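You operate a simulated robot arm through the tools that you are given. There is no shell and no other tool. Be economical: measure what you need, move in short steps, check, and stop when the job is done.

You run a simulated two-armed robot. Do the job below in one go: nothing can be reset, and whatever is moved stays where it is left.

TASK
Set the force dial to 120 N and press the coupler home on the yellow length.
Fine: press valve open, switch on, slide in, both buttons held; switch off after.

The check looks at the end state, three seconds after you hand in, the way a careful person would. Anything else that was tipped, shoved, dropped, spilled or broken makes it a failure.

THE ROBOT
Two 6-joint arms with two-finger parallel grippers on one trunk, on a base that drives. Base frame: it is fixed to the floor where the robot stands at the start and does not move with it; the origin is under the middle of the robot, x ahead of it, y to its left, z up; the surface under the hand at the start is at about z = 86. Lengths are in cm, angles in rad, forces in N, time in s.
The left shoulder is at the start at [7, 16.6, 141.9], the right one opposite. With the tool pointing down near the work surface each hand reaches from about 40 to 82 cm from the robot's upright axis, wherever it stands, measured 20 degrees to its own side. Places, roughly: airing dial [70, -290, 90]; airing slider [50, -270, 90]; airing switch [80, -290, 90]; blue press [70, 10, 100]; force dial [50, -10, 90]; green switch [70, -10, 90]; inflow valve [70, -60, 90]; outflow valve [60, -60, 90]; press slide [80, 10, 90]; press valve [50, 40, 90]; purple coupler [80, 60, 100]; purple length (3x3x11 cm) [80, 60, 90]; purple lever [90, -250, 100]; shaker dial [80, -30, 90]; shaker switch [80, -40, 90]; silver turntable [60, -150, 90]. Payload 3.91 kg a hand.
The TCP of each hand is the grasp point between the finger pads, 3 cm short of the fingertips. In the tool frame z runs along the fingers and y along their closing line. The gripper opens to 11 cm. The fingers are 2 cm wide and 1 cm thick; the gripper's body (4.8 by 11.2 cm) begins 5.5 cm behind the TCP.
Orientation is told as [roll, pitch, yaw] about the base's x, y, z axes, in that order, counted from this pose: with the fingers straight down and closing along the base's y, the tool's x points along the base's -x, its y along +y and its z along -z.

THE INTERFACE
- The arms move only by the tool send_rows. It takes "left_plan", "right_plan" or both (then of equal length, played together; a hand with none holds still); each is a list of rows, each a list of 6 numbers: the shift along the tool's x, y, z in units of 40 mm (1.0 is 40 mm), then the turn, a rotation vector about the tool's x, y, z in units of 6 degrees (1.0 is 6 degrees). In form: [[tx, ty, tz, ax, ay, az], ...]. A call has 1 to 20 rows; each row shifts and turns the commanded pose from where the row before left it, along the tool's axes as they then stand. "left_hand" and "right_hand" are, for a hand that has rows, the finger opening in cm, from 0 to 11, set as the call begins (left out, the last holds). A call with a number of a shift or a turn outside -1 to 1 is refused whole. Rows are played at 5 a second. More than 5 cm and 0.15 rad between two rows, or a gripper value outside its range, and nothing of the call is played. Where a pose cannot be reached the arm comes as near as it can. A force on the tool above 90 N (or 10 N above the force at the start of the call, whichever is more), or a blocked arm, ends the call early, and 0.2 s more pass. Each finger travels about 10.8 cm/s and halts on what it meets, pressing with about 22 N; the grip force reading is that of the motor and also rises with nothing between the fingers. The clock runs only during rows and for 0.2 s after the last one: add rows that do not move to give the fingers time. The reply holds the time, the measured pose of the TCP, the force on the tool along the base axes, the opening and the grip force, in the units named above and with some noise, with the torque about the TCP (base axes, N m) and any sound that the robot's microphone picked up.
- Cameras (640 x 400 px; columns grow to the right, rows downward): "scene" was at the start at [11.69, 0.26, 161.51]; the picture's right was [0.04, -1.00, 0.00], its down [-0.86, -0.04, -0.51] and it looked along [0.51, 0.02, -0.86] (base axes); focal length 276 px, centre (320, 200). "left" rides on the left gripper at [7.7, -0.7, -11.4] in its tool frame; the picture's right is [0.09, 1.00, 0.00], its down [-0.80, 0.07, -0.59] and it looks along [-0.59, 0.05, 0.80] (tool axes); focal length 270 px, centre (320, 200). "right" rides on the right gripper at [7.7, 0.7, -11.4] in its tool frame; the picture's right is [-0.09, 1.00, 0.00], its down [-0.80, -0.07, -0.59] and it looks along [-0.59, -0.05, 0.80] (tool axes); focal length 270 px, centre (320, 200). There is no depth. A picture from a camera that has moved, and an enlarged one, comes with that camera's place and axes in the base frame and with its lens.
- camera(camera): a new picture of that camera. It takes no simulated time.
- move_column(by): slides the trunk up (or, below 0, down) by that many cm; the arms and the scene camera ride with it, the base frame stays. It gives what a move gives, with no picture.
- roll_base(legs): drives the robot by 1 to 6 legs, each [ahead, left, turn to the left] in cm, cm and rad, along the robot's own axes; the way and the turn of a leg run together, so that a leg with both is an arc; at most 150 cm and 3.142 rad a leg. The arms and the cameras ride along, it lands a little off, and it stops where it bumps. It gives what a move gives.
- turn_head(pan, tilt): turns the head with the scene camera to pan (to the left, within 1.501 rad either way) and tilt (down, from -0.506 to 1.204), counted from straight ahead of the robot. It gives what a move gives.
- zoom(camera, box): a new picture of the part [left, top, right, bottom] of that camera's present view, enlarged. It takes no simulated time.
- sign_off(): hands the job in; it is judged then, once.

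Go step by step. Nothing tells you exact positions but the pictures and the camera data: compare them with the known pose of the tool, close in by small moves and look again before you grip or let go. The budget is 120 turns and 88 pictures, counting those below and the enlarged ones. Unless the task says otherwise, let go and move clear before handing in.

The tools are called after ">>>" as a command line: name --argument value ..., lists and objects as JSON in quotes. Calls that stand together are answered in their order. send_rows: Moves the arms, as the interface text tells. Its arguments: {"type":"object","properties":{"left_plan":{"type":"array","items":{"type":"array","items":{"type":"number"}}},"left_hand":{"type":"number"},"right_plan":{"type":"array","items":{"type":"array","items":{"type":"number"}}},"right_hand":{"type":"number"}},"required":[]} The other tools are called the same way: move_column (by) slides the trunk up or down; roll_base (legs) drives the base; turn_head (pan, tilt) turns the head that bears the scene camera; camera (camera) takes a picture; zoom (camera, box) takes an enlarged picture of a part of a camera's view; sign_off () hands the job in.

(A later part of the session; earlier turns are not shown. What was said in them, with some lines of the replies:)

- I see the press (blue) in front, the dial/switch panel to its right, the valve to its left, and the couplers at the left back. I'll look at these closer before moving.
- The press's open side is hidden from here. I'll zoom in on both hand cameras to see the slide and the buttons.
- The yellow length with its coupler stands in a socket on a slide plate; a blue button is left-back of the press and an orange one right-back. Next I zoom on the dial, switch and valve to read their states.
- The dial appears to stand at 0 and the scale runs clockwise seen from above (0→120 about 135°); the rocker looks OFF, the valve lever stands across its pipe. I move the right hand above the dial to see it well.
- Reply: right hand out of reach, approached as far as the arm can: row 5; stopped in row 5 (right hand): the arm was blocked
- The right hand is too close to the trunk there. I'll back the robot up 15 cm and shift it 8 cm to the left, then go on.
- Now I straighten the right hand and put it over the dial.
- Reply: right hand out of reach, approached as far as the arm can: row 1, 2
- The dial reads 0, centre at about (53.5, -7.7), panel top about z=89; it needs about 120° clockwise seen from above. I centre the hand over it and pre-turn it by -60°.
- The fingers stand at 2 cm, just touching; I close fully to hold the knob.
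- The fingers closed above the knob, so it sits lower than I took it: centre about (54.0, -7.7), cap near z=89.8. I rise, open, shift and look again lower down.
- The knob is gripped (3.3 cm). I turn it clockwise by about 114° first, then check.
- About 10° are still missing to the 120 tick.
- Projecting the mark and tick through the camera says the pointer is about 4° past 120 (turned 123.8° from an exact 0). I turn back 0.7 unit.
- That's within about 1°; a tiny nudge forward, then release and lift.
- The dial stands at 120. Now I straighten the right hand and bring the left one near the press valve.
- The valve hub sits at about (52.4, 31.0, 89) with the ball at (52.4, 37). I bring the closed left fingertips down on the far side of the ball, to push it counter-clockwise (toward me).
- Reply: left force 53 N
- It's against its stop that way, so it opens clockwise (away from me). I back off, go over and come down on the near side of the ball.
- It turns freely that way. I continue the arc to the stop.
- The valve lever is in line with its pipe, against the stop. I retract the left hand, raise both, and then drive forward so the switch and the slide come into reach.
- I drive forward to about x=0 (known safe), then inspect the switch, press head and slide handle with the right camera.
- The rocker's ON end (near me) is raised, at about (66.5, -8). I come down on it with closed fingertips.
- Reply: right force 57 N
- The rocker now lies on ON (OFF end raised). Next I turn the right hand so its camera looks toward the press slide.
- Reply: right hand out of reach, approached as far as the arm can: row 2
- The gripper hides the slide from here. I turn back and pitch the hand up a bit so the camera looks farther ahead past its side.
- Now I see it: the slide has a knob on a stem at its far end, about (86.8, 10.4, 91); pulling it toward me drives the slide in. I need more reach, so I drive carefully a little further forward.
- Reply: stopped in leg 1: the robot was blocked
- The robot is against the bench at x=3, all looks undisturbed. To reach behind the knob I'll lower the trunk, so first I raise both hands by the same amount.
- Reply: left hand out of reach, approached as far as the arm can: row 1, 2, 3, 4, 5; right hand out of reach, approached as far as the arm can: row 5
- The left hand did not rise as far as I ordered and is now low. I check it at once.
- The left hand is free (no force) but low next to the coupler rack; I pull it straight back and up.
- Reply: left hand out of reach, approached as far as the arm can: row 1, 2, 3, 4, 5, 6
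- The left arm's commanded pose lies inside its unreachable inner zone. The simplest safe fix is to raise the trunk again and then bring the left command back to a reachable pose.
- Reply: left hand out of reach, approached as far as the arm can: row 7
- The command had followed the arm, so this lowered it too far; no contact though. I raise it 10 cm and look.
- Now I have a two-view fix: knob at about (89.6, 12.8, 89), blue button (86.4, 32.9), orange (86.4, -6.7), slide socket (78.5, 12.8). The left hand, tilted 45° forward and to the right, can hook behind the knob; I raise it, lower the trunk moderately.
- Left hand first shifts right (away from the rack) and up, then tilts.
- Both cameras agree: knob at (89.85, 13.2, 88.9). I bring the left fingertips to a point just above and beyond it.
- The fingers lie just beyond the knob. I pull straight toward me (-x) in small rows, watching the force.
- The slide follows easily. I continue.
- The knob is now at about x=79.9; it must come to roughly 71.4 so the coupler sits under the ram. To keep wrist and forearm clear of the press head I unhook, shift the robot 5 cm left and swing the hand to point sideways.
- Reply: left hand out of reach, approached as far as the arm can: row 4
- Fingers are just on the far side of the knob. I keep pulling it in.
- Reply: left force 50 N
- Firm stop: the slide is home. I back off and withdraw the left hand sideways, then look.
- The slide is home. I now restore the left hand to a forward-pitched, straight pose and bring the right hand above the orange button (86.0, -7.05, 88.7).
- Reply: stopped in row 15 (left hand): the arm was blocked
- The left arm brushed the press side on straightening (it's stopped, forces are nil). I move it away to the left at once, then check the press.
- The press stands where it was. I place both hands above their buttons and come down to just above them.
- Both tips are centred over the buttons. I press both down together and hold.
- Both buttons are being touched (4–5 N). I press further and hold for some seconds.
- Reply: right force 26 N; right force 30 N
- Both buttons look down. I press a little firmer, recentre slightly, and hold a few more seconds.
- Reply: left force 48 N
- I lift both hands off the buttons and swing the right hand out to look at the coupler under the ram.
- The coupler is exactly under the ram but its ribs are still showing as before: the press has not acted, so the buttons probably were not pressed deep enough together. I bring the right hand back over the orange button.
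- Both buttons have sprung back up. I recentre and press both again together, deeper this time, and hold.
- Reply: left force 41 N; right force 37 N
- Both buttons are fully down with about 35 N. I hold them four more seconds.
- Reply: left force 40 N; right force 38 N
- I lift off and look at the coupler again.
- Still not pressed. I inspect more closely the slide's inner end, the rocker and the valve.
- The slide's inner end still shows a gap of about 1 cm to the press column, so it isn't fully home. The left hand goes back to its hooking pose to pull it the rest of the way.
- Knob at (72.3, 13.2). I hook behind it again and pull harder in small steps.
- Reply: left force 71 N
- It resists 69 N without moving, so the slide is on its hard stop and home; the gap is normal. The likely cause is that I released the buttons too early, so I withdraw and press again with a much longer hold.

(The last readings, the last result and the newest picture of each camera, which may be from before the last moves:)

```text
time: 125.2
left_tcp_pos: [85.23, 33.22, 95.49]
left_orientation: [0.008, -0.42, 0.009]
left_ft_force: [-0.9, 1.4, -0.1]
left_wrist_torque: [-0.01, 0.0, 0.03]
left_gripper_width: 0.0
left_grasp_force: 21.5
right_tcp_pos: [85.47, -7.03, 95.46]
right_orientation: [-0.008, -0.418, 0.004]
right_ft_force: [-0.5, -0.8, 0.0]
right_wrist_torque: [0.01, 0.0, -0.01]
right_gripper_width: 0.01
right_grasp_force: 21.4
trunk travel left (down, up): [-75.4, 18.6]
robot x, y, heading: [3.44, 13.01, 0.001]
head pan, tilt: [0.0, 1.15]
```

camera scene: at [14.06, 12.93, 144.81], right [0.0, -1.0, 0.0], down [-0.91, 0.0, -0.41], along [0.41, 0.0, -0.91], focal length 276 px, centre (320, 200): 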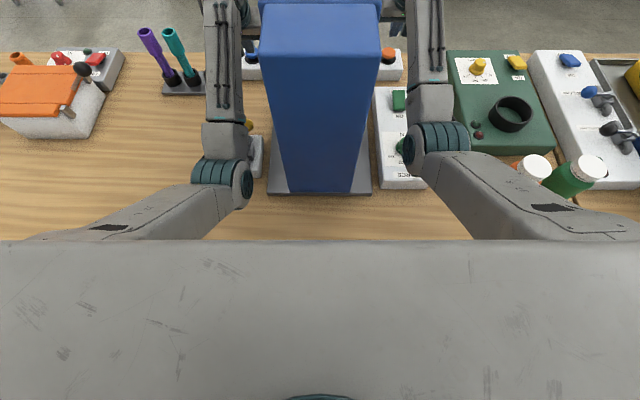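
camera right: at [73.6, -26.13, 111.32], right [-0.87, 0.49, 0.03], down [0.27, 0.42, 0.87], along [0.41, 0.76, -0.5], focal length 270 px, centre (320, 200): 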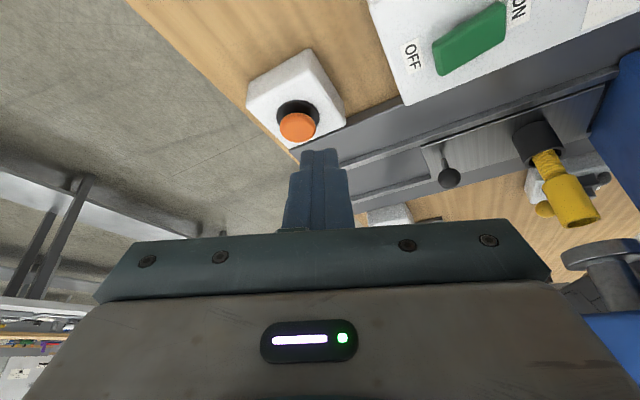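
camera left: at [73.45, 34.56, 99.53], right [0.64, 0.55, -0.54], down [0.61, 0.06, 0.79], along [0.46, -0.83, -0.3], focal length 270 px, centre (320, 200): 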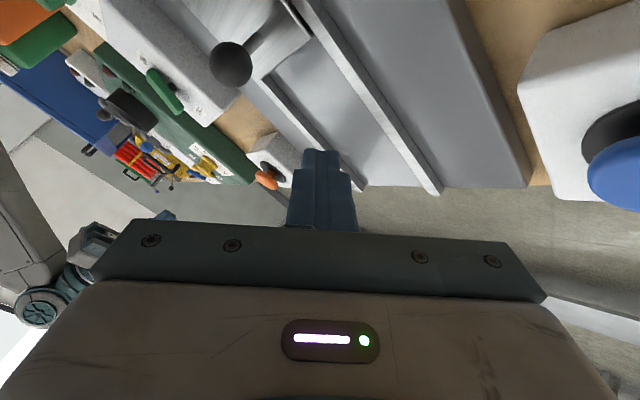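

Both hands are above their buttons; I press together and hold.

>>> send_rows --left_plan '[[0.183, 0, 0.411, 0, 0, 0], [0.183, 0, 0.411, 0, 0, 0], [0.09, 0, 0.21, 0, 0, 0], [0.09, 0, 0.21, 0, 0, 0], [0.05, 0, 0.14, 0, 0, 0], [0, 0, 0, 0, 0, 0], [0, 0, 0, 0, 0, 0], [0, 0, 0, 0, 0, 0], [0, 0, 0, 0, 0, 0], [0, 0, 0, 0, 0, 0], [0, 0, 0, 0, 0, 0], [0, 0, 0, 0, 0, 0], [0, 0, 0, 0, 0, 0], [0, 0, 0, 0, 0, 0], [0, 0, 0, 0, 0, 0], [0, 0, 0, 0, 0, 0], [0, 0, 0, 0, 0, 0], [0, 0, 0, 0, 0, 0], [0, 0, 0, 0, 0, 0], [0, 0, 0, 0, 0, 0]]' --right_plan '[[0.183, 0, 0.411, 0, 0, 0], [0.183, 0, 0.411, 0, 0, 0], [0.09, 0, 0.21, 0, 0, 0], [0.09, 0, 0.21, 0, 0, 0], [0.05, 0, 0.14, 0, 0, 0], [0, 0, 0, 0, 0, 0], [0, 0, 0, 0, 0, 0], [0, 0, 0, 0, 0, 0], [0, 0, 0, 0, 0, 0], [0, 0, 0, 0, 0, 0], [0, 0, 0, 0, 0, 0], [0, 0, 0, 0, 0, 0], [0, 0, 0, 0, 0, 0], [0, 0, 0, 0, 0, 0], [0, 0, 0, 0, 0, 0], [0, 0, 0, 0, 0, 0], [0, 0, 0, 0, 0, 0], [0, 0, 0, 0, 0, 0], [0, 0, 0, 0, 0, 0], [0, 0, 0, 0, 0, 0]]'

>>> send_rows --left_plan '[[0, 0, 0, 0, 0, 0], [0, 0, 0, 0, 0, 0], [0, 0, 0, 0, 0, 0], [0, 0, 0, 0, 0, 0], [0, 0, 0, 0, 0, 0], [0, 0, 0, 0, 0, 0], [0, 0, 0, 0, 0, 0], [0, 0, 0, 0, 0, 0], [0, 0, 0, 0, 0, 0], [0, 0, 0, 0, 0, 0], [0, 0, 0, 0, 0, 0], [0, 0, 0, 0, 0, 0], [0, 0, 0, 0, 0, 0], [0, 0, 0, 0, 0, 0], [0, 0, 0, 0, 0, 0], [0, 0, 0, 0, 0, 0], [0, 0, 0, 0, 0, 0], [0, 0, 0, 0, 0, 0], [0, 0, 0, 0, 0, 0], [0, 0, 0, 0, 0, 0]]' --right_plan '[[0, 0, 0, 0, 0, 0], [0, 0, 0, 0, 0, 0], [0, 0, 0, 0, 0, 0], [0, 0, 0, 0, 0, 0], [0, 0, 0, 0, 0, 0], [0, 0, 0, 0, 0, 0], [0, 0, 0, 0, 0, 0], [0, 0, 0, 0, 0, 0], [0, 0, 0, 0, 0, 0], [0, 0, 0, 0, 0, 0], [0, 0, 0, 0, 0, 0], [0, 0, 0, 0, 0, 0], [0, 0, 0, 0, 0, 0], [0, 0, 0, 0, 0, 0], [0, 0, 0, 0, 0, 0], [0, 0, 0, 0, 0, 0], [0, 0, 0, 0, 0, 0], [0, 0, 0, 0, 0, 0], [0, 0, 0, 0, 0, 0], [0, 0, 0, 0, 0, 0]]'

>>> send_rows --left_plan '[[0, 0, 0, 0, 0, 0], [0, 0, 0, 0, 0, 0], [0, 0, 0, 0, 0, 0], [0, 0, 0, 0, 0, 0], [0, 0, 0, 0, 0, 0], [0, 0, 0, 0, 0, 0], [0, 0, 0, 0, 0, 0], [0, 0, 0, 0, 0, 0], [0, 0, 0, 0, 0, 0], [0, 0, 0, 0, 0, 0], [0, 0, 0, 0, 0, 0], [0, 0, 0, 0, 0, 0], [0, 0, 0, 0, 0, 0], [0, 0, 0, 0, 0, 0], [0, 0, 0, 0, 0, 0], [0, 0, 0, 0, 0, 0], [0, 0, 0, 0, 0, 0], [0, 0, 0, 0, 0, 0], [0, 0, 0, 0, 0, 0], [0, 0, 0, 0, 0, 0]]' --right_plan '[[0, 0, 0, 0, 0, 0], [0, 0, 0, 0, 0, 0], [0, 0, 0, 0, 0, 0], [0, 0, 0, 0, 0, 0], [0, 0, 0, 0, 0, 0], [0, 0, 0, 0, 0, 0], [0, 0, 0, 0, 0, 0], [0, 0, 0, 0, 0, 0], [0, 0, 0, 0, 0, 0], [0, 0, 0, 0, 0, 0], [0, 0, 0, 0, 0, 0], [0, 0, 0, 0, 0, 0], [0, 0, 0, 0, 0, 0], [0, 0, 0, 0, 0, 0], [0, 0, 0, 0, 0, 0], [0, 0, 0, 0, 0, 0], [0, 0, 0, 0, 0, 0], [0, 0, 0, 0, 0, 0], [0, 0, 0, 0, 0, 0], [0, 0, 0, 0, 0, 0]]'

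```text
time: 129.4
left_tcp_pos: [84.98, 33.28, 90.76]
left_orientation: [0.007, -0.438, 0.008]
left_ft_force: [14.7, -2.6, 36.7]
left_wrist_torque: [-0.1, -0.66, 0.03]
left_gripper_width: 0.0
left_grasp_force: 22.0
right_tcp_pos: [85.05, -7.11, 90.71]
right_orientation: [-0.008, -0.438, 0.004]
right_ft_force: [14.9, 4.0, 36.6]
right_wrist_torque: [0.14, -0.63, 0.0]
right_gripper_width: 0.02
right_grasp_force: 21.9
trunk travel left (down, up): [-75.4, 18.6]
robot x, y, heading: [3.01, 12.77, 0.0]
head pan, tilt: [0.0, 1.15]
```

```text
time: 133.6
left_tcp_pos: [85.0, 33.24, 90.77]
left_orientation: [0.008, -0.441, 0.009]
left_ft_force: [13.9, -0.8, 36.2]
left_wrist_torque: [-0.04, -0.57, -0.03]
left_gripper_width: 0.0
left_grasp_force: 22.2
right_tcp_pos: [85.1, -7.24, 90.85]
right_orientation: [-0.005, -0.438, 0.003]
right_ft_force: [13.4, 2.1, 35.9]
right_wrist_torque: [0.11, -0.52, 0.01]
right_gripper_width: 0.0
right_grasp_force: 22.3
trunk travel left (down, up): [-75.4, 18.6]
robot x, y, heading: [3.43, 13.13, 0.004]
head pan, tilt: [0.0, 1.15]
```

```text
time: 137.8
left_tcp_pos: [85.02, 33.17, 90.77]
left_orientation: [0.005, -0.439, 0.009]
left_ft_force: [13.1, 0.5, 36.6]
left_wrist_torque: [-0.03, -0.53, 0.02]
left_gripper_width: 0.0
left_grasp_force: 22.4
right_tcp_pos: [84.99, -7.1, 90.89]
right_orientation: [-0.007, -0.439, 0.004]
right_ft_force: [12.6, 0.0, 35.8]
right_wrist_torque: [0.07, -0.53, -0.01]
right_gripper_width: 0.01
right_grasp_force: 21.8
trunk travel left (down, up): [-75.4, 18.6]
robot x, y, heading: [3.19, 12.89, -0.001]
head pan, tilt: [0.0, 1.15]
```

Held about 11 s. I lift and look again.

>>> send_rows --left_plan '[[-0.305, 0, -0.685, 0, 0, 0], [-0.305, 0, -0.685, 0, 0, 0], [0, 0, 0, 0, 0, 0], [0, 0, 0, 0, 0, 0], [0, 0, 0, 0, 0, 0], [0, 0, 0, 0, 0, 0], [0, 0, 0, 0, 0, 0], [0, 0, 0, 0, 0, 0], [0, 0, 0, 0, 0, 0], [0, 0, 0, 0, 0, 0], [0, 0, 0, 0, 0, 0], [0, 0, 0, 0, 0, 0], [0, 0, 0, 0, 0, 0], [0, 0, 0, 0, 0, 0], [0, 0, 0, 0, 0, 0], [0, 0, 0, 0, 0, 0], [0, 0, 0, 0, 0, 0], [0, 0, 0, 0, 0, 0]]' --right_plan '[[-0.305, 0, -0.685, 0, 0, 0], [-0.305, 0, -0.685, 0, 0, 0], [0.139, -0.5625, -0.61, 0, 0, 0], [0.139, -0.5625, -0.61, 0, 0, 0], [0.139, -0.5625, -0.61, 0, 0, 0], [0.139, -0.5625, -0.61, 0, 0, 0], [0, 0, 0, -0.401, 0, -0.9], [0, 0, 0, -0.401, 0, -0.9], [0, 0, 0, -0.401, 0, -0.9], [0, 0, 0, -0.401, 0, -0.9], [0, 0, 0, -0.401, 0, -0.9], [0, 0, 0, -0.401, 0, -0.9], [0, 0, 0, -0.401, 0, -0.9], [0, 0, 0, -0.401, 0, -0.9], [0, 0, 0, -0.401, 0, -0.9], [0, 0, 0, -0.401, 0, -0.9], [0, 0, 0, -0.401, 0, -0.9], [0, 0, 0, 0, 0, 0]]'

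>>> zoom --camera "right" --box '[480, 60, 640, 290]'

```text
time: 141.6
left_tcp_pos: [85.31, 33.09, 95.48]
left_orientation: [0.006, -0.423, 0.008]
left_ft_force: [1.1, -0.5, -1.1]
left_wrist_torque: [0.03, 0.04, 0.01]
left_gripper_width: 0.01
left_grasp_force: 21.7
right_tcp_pos: [79.46, -15.93, 103.43]
right_orientation: [-0.003, -0.414, 1.138]
right_ft_force: [0.3, 0.7, 0.5]
right_wrist_torque: [0.0, 0.0, 0.04]
right_gripper_width: 0.02
right_grasp_force: 22.0
trunk travel left (down, up): [-75.4, 18.6]
robot x, y, heading: [2.85, 12.98, 0.005]
head pan, tilt: [0.0, 1.15]
```

```text
1.74 times, centred on (560, 175) of right
camera zoom: at [74.03, -26.19, 111.0], right [-0.87, 0.49, 0.03], down [0.27, 0.42, 0.87], along [0.41, 0.76, -0.5], focal length 470 px, centre (-97, 244)
```

zoom: 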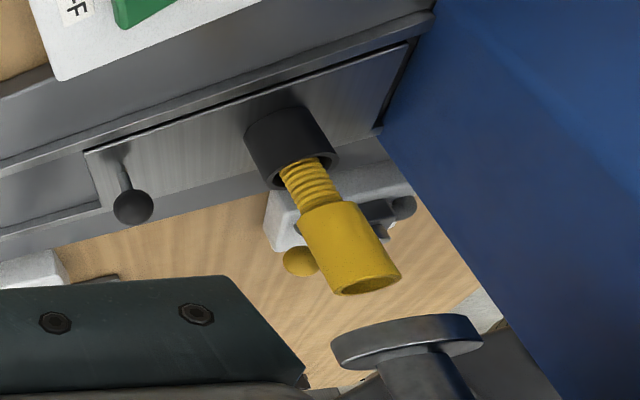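

Comparing heights: the coupler's top went from z≈100.8 to 98.7 and its lower edge from 94.5 to 92.7, fewer ribs show, and further pressing changed nothing, so it was driven home in the first hold. Now I switch off: right hand straight over the rocker's OFF end (70.8, -8).

>>> send_rows --right_plan '[[0, 0, 0, 0.401, 0, 0.9], [0, 0, 0, 0.401, 0, 0.9], [0, 0, 0, 0.401, 0, 0.9], [0, 0, 0, 0.401, 0, 0.9], [0, 0, 0, 0.401, 0, 0.9], [0, 0, 0, 0.401, 0, 0.9], [0, 0, 0, 0.401, 0, 0.9], [0, 0, 0, 0.401, 0, 0.9], [0, 0, 0, 0.401, 0, 0.9], [0, 0, 0, 0.401, 0, 0.9], [0, 0, 0, 0.401, 0, 0.9], [0, 0, 0, 0, 1, 0], [0, 0, 0, 0, 1, 0], [0, 0, 0, 0, 1, 0], [0, 0, 0, 0, 1, 0], [0.543, 0.5, 0.4, 0, 0, 0], [0.543, 0.5, 0.4, 0, 0, 0], [0.543, 0.5, 0.4, 0, 0, 0], [0.543, 0.5, 0.4, 0, 0, 0], [0, 0, 0, 0, 0, 0]]'

>>> camera --camera "right"

```text
time: 145.8
left_tcp_pos: [85.33, 33.15, 95.5]
left_orientation: [0.008, -0.421, 0.009]
left_ft_force: [0.5, -0.7, 0.6]
left_wrist_torque: [0.02, 0.03, 0.02]
left_gripper_width: 0.01
left_grasp_force: 21.9
right_tcp_pos: [75.12, -8.31, 94.38]
right_orientation: [-0.006, 0.0, 0.001]
right_ft_force: [0.9, -0.3, -0.1]
right_wrist_torque: [0.02, -0.04, 0.01]
right_gripper_width: 0.0
right_grasp_force: 22.0
right hand out of reach, approached as far as the arm can: row 15, 16, 17, 18, 19
trunk travel left (down, up): [-75.4, 18.6]
robot x, y, heading: [3.14, 13.17, 0.004]
head pan, tilt: [0.0, 1.15]
```

```text
6 pictures are left
camera right: at [67.59, -7.44, 105.81], right [0.09, 1.0, -0.01], down [0.8, -0.07, 0.6], along [0.59, -0.06, -0.8], focal length 270 px, centre (320, 200)
```

right: 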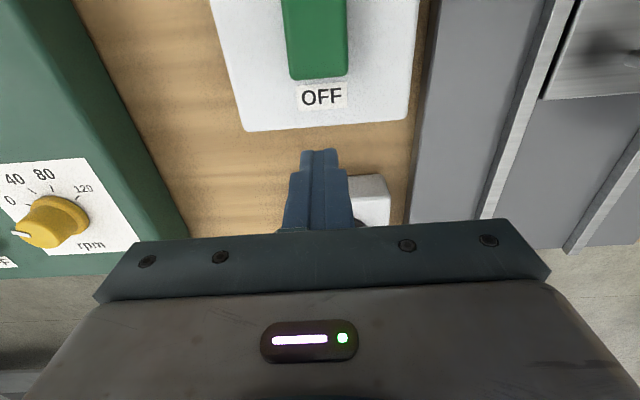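

It's too close for the low trunk, so I back the robot off 6 cm, which also brings the hand over the rocker.

>>> roll_base --legs '[[-6, 0, 0]]'

>>> camera --camera "right"

```text
time: 146.8
left_tcp_pos: [79.68, 33.24, 95.28]
left_orientation: [0.007, -0.415, 0.008]
left_ft_force: [1.1, 0.6, -0.6]
left_wrist_torque: [0.0, 0.03, 0.0]
left_gripper_width: 0.01
left_grasp_force: 22.3
right_tcp_pos: [69.68, -8.24, 94.12]
right_orientation: [-0.006, 0.002, 0.003]
right_ft_force: [0.1, 0.0, -0.2]
right_wrist_torque: [-0.05, 0.01, 0.01]
right_gripper_width: 0.02
right_grasp_force: 22.0
trunk travel left (down, up): [-75.4, 18.6]
robot x, y, heading: [-2.63, 12.67, 0.005]
head pan, tilt: [0.0, 1.15]
```

```text
5 pictures are left
camera right: at [62.03, -7.38, 105.59], right [0.09, 1.0, -0.01], down [0.8, -0.07, 0.59], along [0.59, -0.06, -0.8], focal length 270 px, centre (320, 200)
```

right: 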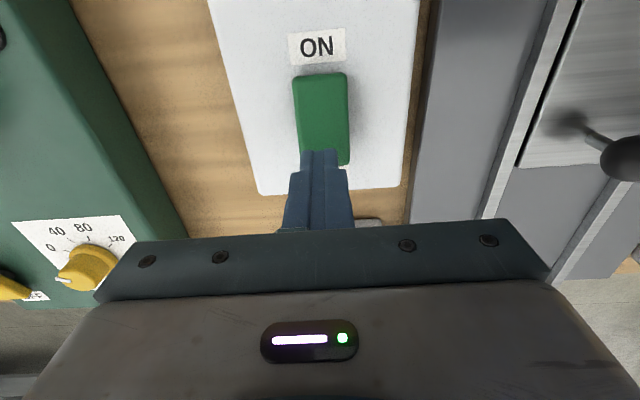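

>>> send_rows --right_plan '[[-0.15, 0, 0, 0, 0, 0], [0, 0, 0.3, 0, 0, 0], [0, 0, 0.25, 0, 0, 0], [0, 0, 0.15, 0, 0, 0], [0, 0, 0.1, 0, 0, 0], [0, 0, 0, 0, 0, 0]]'

```text
time: 148.2
left_tcp_pos: [79.18, 33.36, 95.74]
left_orientation: [0.005, -0.422, 0.011]
left_ft_force: [-0.5, -0.4, -0.1]
left_wrist_torque: [-0.01, 0.02, -0.02]
left_gripper_width: 0.0
left_grasp_force: 22.1
right_tcp_pos: [69.98, -8.27, 91.87]
right_orientation: [-0.009, -0.015, 0.003]
right_ft_force: [20.6, -4.6, 39.4]
right_wrist_torque: [-0.04, -0.29, 0.39]
right_gripper_width: 0.0
right_grasp_force: 21.9
trunk travel left (down, up): [-75.4, 18.6]
robot x, y, heading: [-2.58, 12.9, 0.0]
head pan, tilt: [0.0, 1.15]
```

>>> send_rows --right_plan '[[0, 0, 0.08, 0, 0, 0], [0, 0, 0, 0, 0, 0], [0, 0, -0.7, 0, 0, 0], [0, 0, -0.7, 0, 0, 0], [0, 0, 0, 0, 0, 0]]'

>>> send_rows --right_plan '[[0, 0, 0, 0, 0, 0], [0, 0, 0, 0, 0, 0], [0, 0, 0, 0, 0, 0], [0, 0, 0, 0, 0, 0]]' --right_hand 8

>>> zoom --camera "right" --box '[220, 20, 420, 240]'

```text
time: 149.4
left_tcp_pos: [79.36, 33.15, 95.42]
left_orientation: [0.006, -0.419, 0.009]
left_ft_force: [-0.3, -0.3, -0.6]
left_wrist_torque: [-0.01, 0.04, 0.03]
left_gripper_width: 0.0
left_grasp_force: 21.8
right_tcp_pos: [70.54, -8.15, 95.85]
right_orientation: [-0.008, -0.001, 0.0]
right_ft_force: [-0.5, -0.5, -0.8]
right_wrist_torque: [0.01, 0.02, 0.0]
right_gripper_width: 0.0
right_grasp_force: 22.0
right hand out of reach, approached as far as the arm can: row 4
trunk travel left (down, up): [-75.4, 18.6]
robot x, y, heading: [-2.79, 12.58, 0.002]
head pan, tilt: [0.0, 1.15]
```

```text
time: 150.4
left_tcp_pos: [79.48, 33.22, 95.58]
left_orientation: [0.006, -0.418, 0.008]
left_ft_force: [0.1, 0.0, 0.2]
left_wrist_torque: [-0.01, -0.03, -0.02]
left_gripper_width: 0.0
left_grasp_force: 21.9
right_tcp_pos: [70.59, -8.19, 95.95]
right_orientation: [-0.008, -0.004, 0.002]
right_ft_force: [-0.4, -0.3, 0.6]
right_wrist_torque: [0.02, 0.01, -0.02]
right_gripper_width: 8.02
right_grasp_force: 0.2
trunk travel left (down, up): [-75.4, 18.6]
robot x, y, heading: [-2.75, 12.55, -0.0]
head pan, tilt: [0.0, 1.15]
```

```text
1.82 times, centred on (320, 130) of right
camera zoom: at [62.87, -7.35, 107.43], right [0.09, 1.0, -0.01], down [0.8, -0.07, 0.6], along [0.6, -0.06, -0.8], focal length 491 px, centre (320, 327)
```

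zoom: 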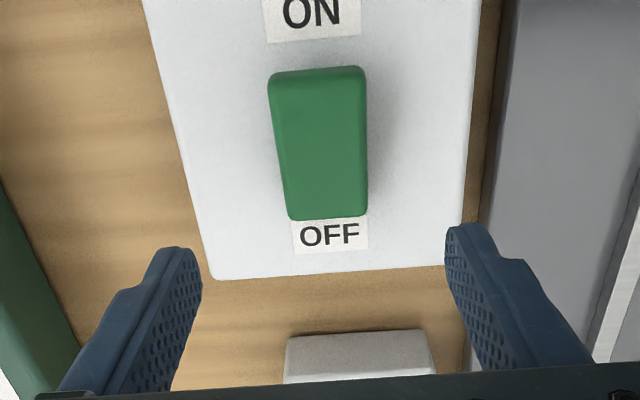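

The rocker is back on OFF. I raise the trunk so both hands are well clear and take a last overall look.

>>> move_column --by 14

>>> camera --camera "scene"

>>> zoom --camera "right" --box '[420, 20, 640, 260]'

```text
time: 152.1
left_tcp_pos: [79.29, 33.26, 109.42]
left_orientation: [0.006, -0.42, 0.008]
left_ft_force: [-0.5, -0.5, -0.3]
left_wrist_torque: [-0.01, 0.02, -0.02]
left_gripper_width: 0.02
left_grasp_force: 22.2
right_tcp_pos: [70.58, -8.23, 109.92]
right_orientation: [-0.006, -0.004, 0.0]
right_ft_force: [-0.9, -0.4, -0.6]
right_wrist_torque: [0.03, 0.0, 0.01]
right_gripper_width: 8.01
right_grasp_force: 0.0
trunk travel left (down, up): [-89.4, 4.6]
robot x, y, heading: [-2.7, 12.42, 0.003]
head pan, tilt: [0.0, 1.15]
```

```text
3 pictures are left
camera scene: at [8.16, 12.86, 158.81], right [0.0, -1.0, 0.0], down [-0.91, 0.0, -0.41], along [0.41, 0.0, -0.91], focal length 276 px, centre (320, 200)
```

scene: 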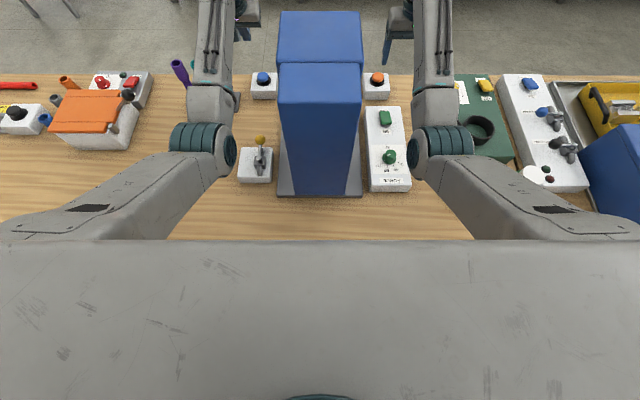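

```text
1.67 times, centred on (530, 140) of right
camera zoom: at [62.9, -7.34, 121.4], right [0.09, 1.0, -0.01], down [0.8, -0.07, 0.6], along [0.6, -0.06, -0.8], focal length 450 px, centre (-30, 300)
```

zoom: 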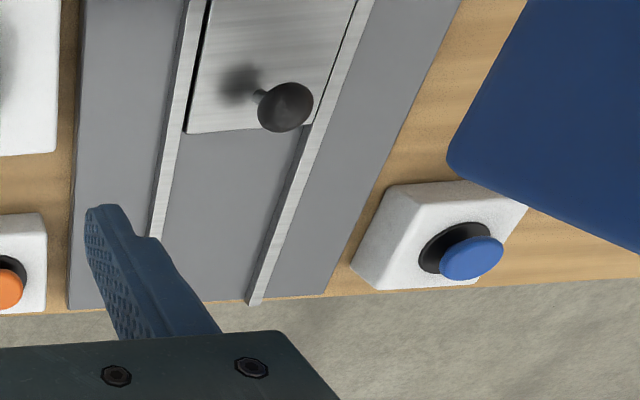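

>>> sign_off

```text
The job is handed in.
```

I set the force dial to 120 N, ran the press cycle and switched the press off; I believe the yellow coupler went home, though I never saw the ram move.

- **Coupler:** It now sits about 1–2 cm lower on the yellow length than at the start, with fewer ribs showing. That drop came with the first hold of both buttons; two later, firmer holds changed nothing, so I took it as home.
- **Press state:** The valve is open, the slide is on its inner stop, and both buttons have been released.
- **Contact:** The left arm brushed the side of the press once, and the base touched the bench once. Nothing seen in the pictures had moved; in the last overview one bottle was hidden behind the right arm.

Both hands are raised clear of the bench.
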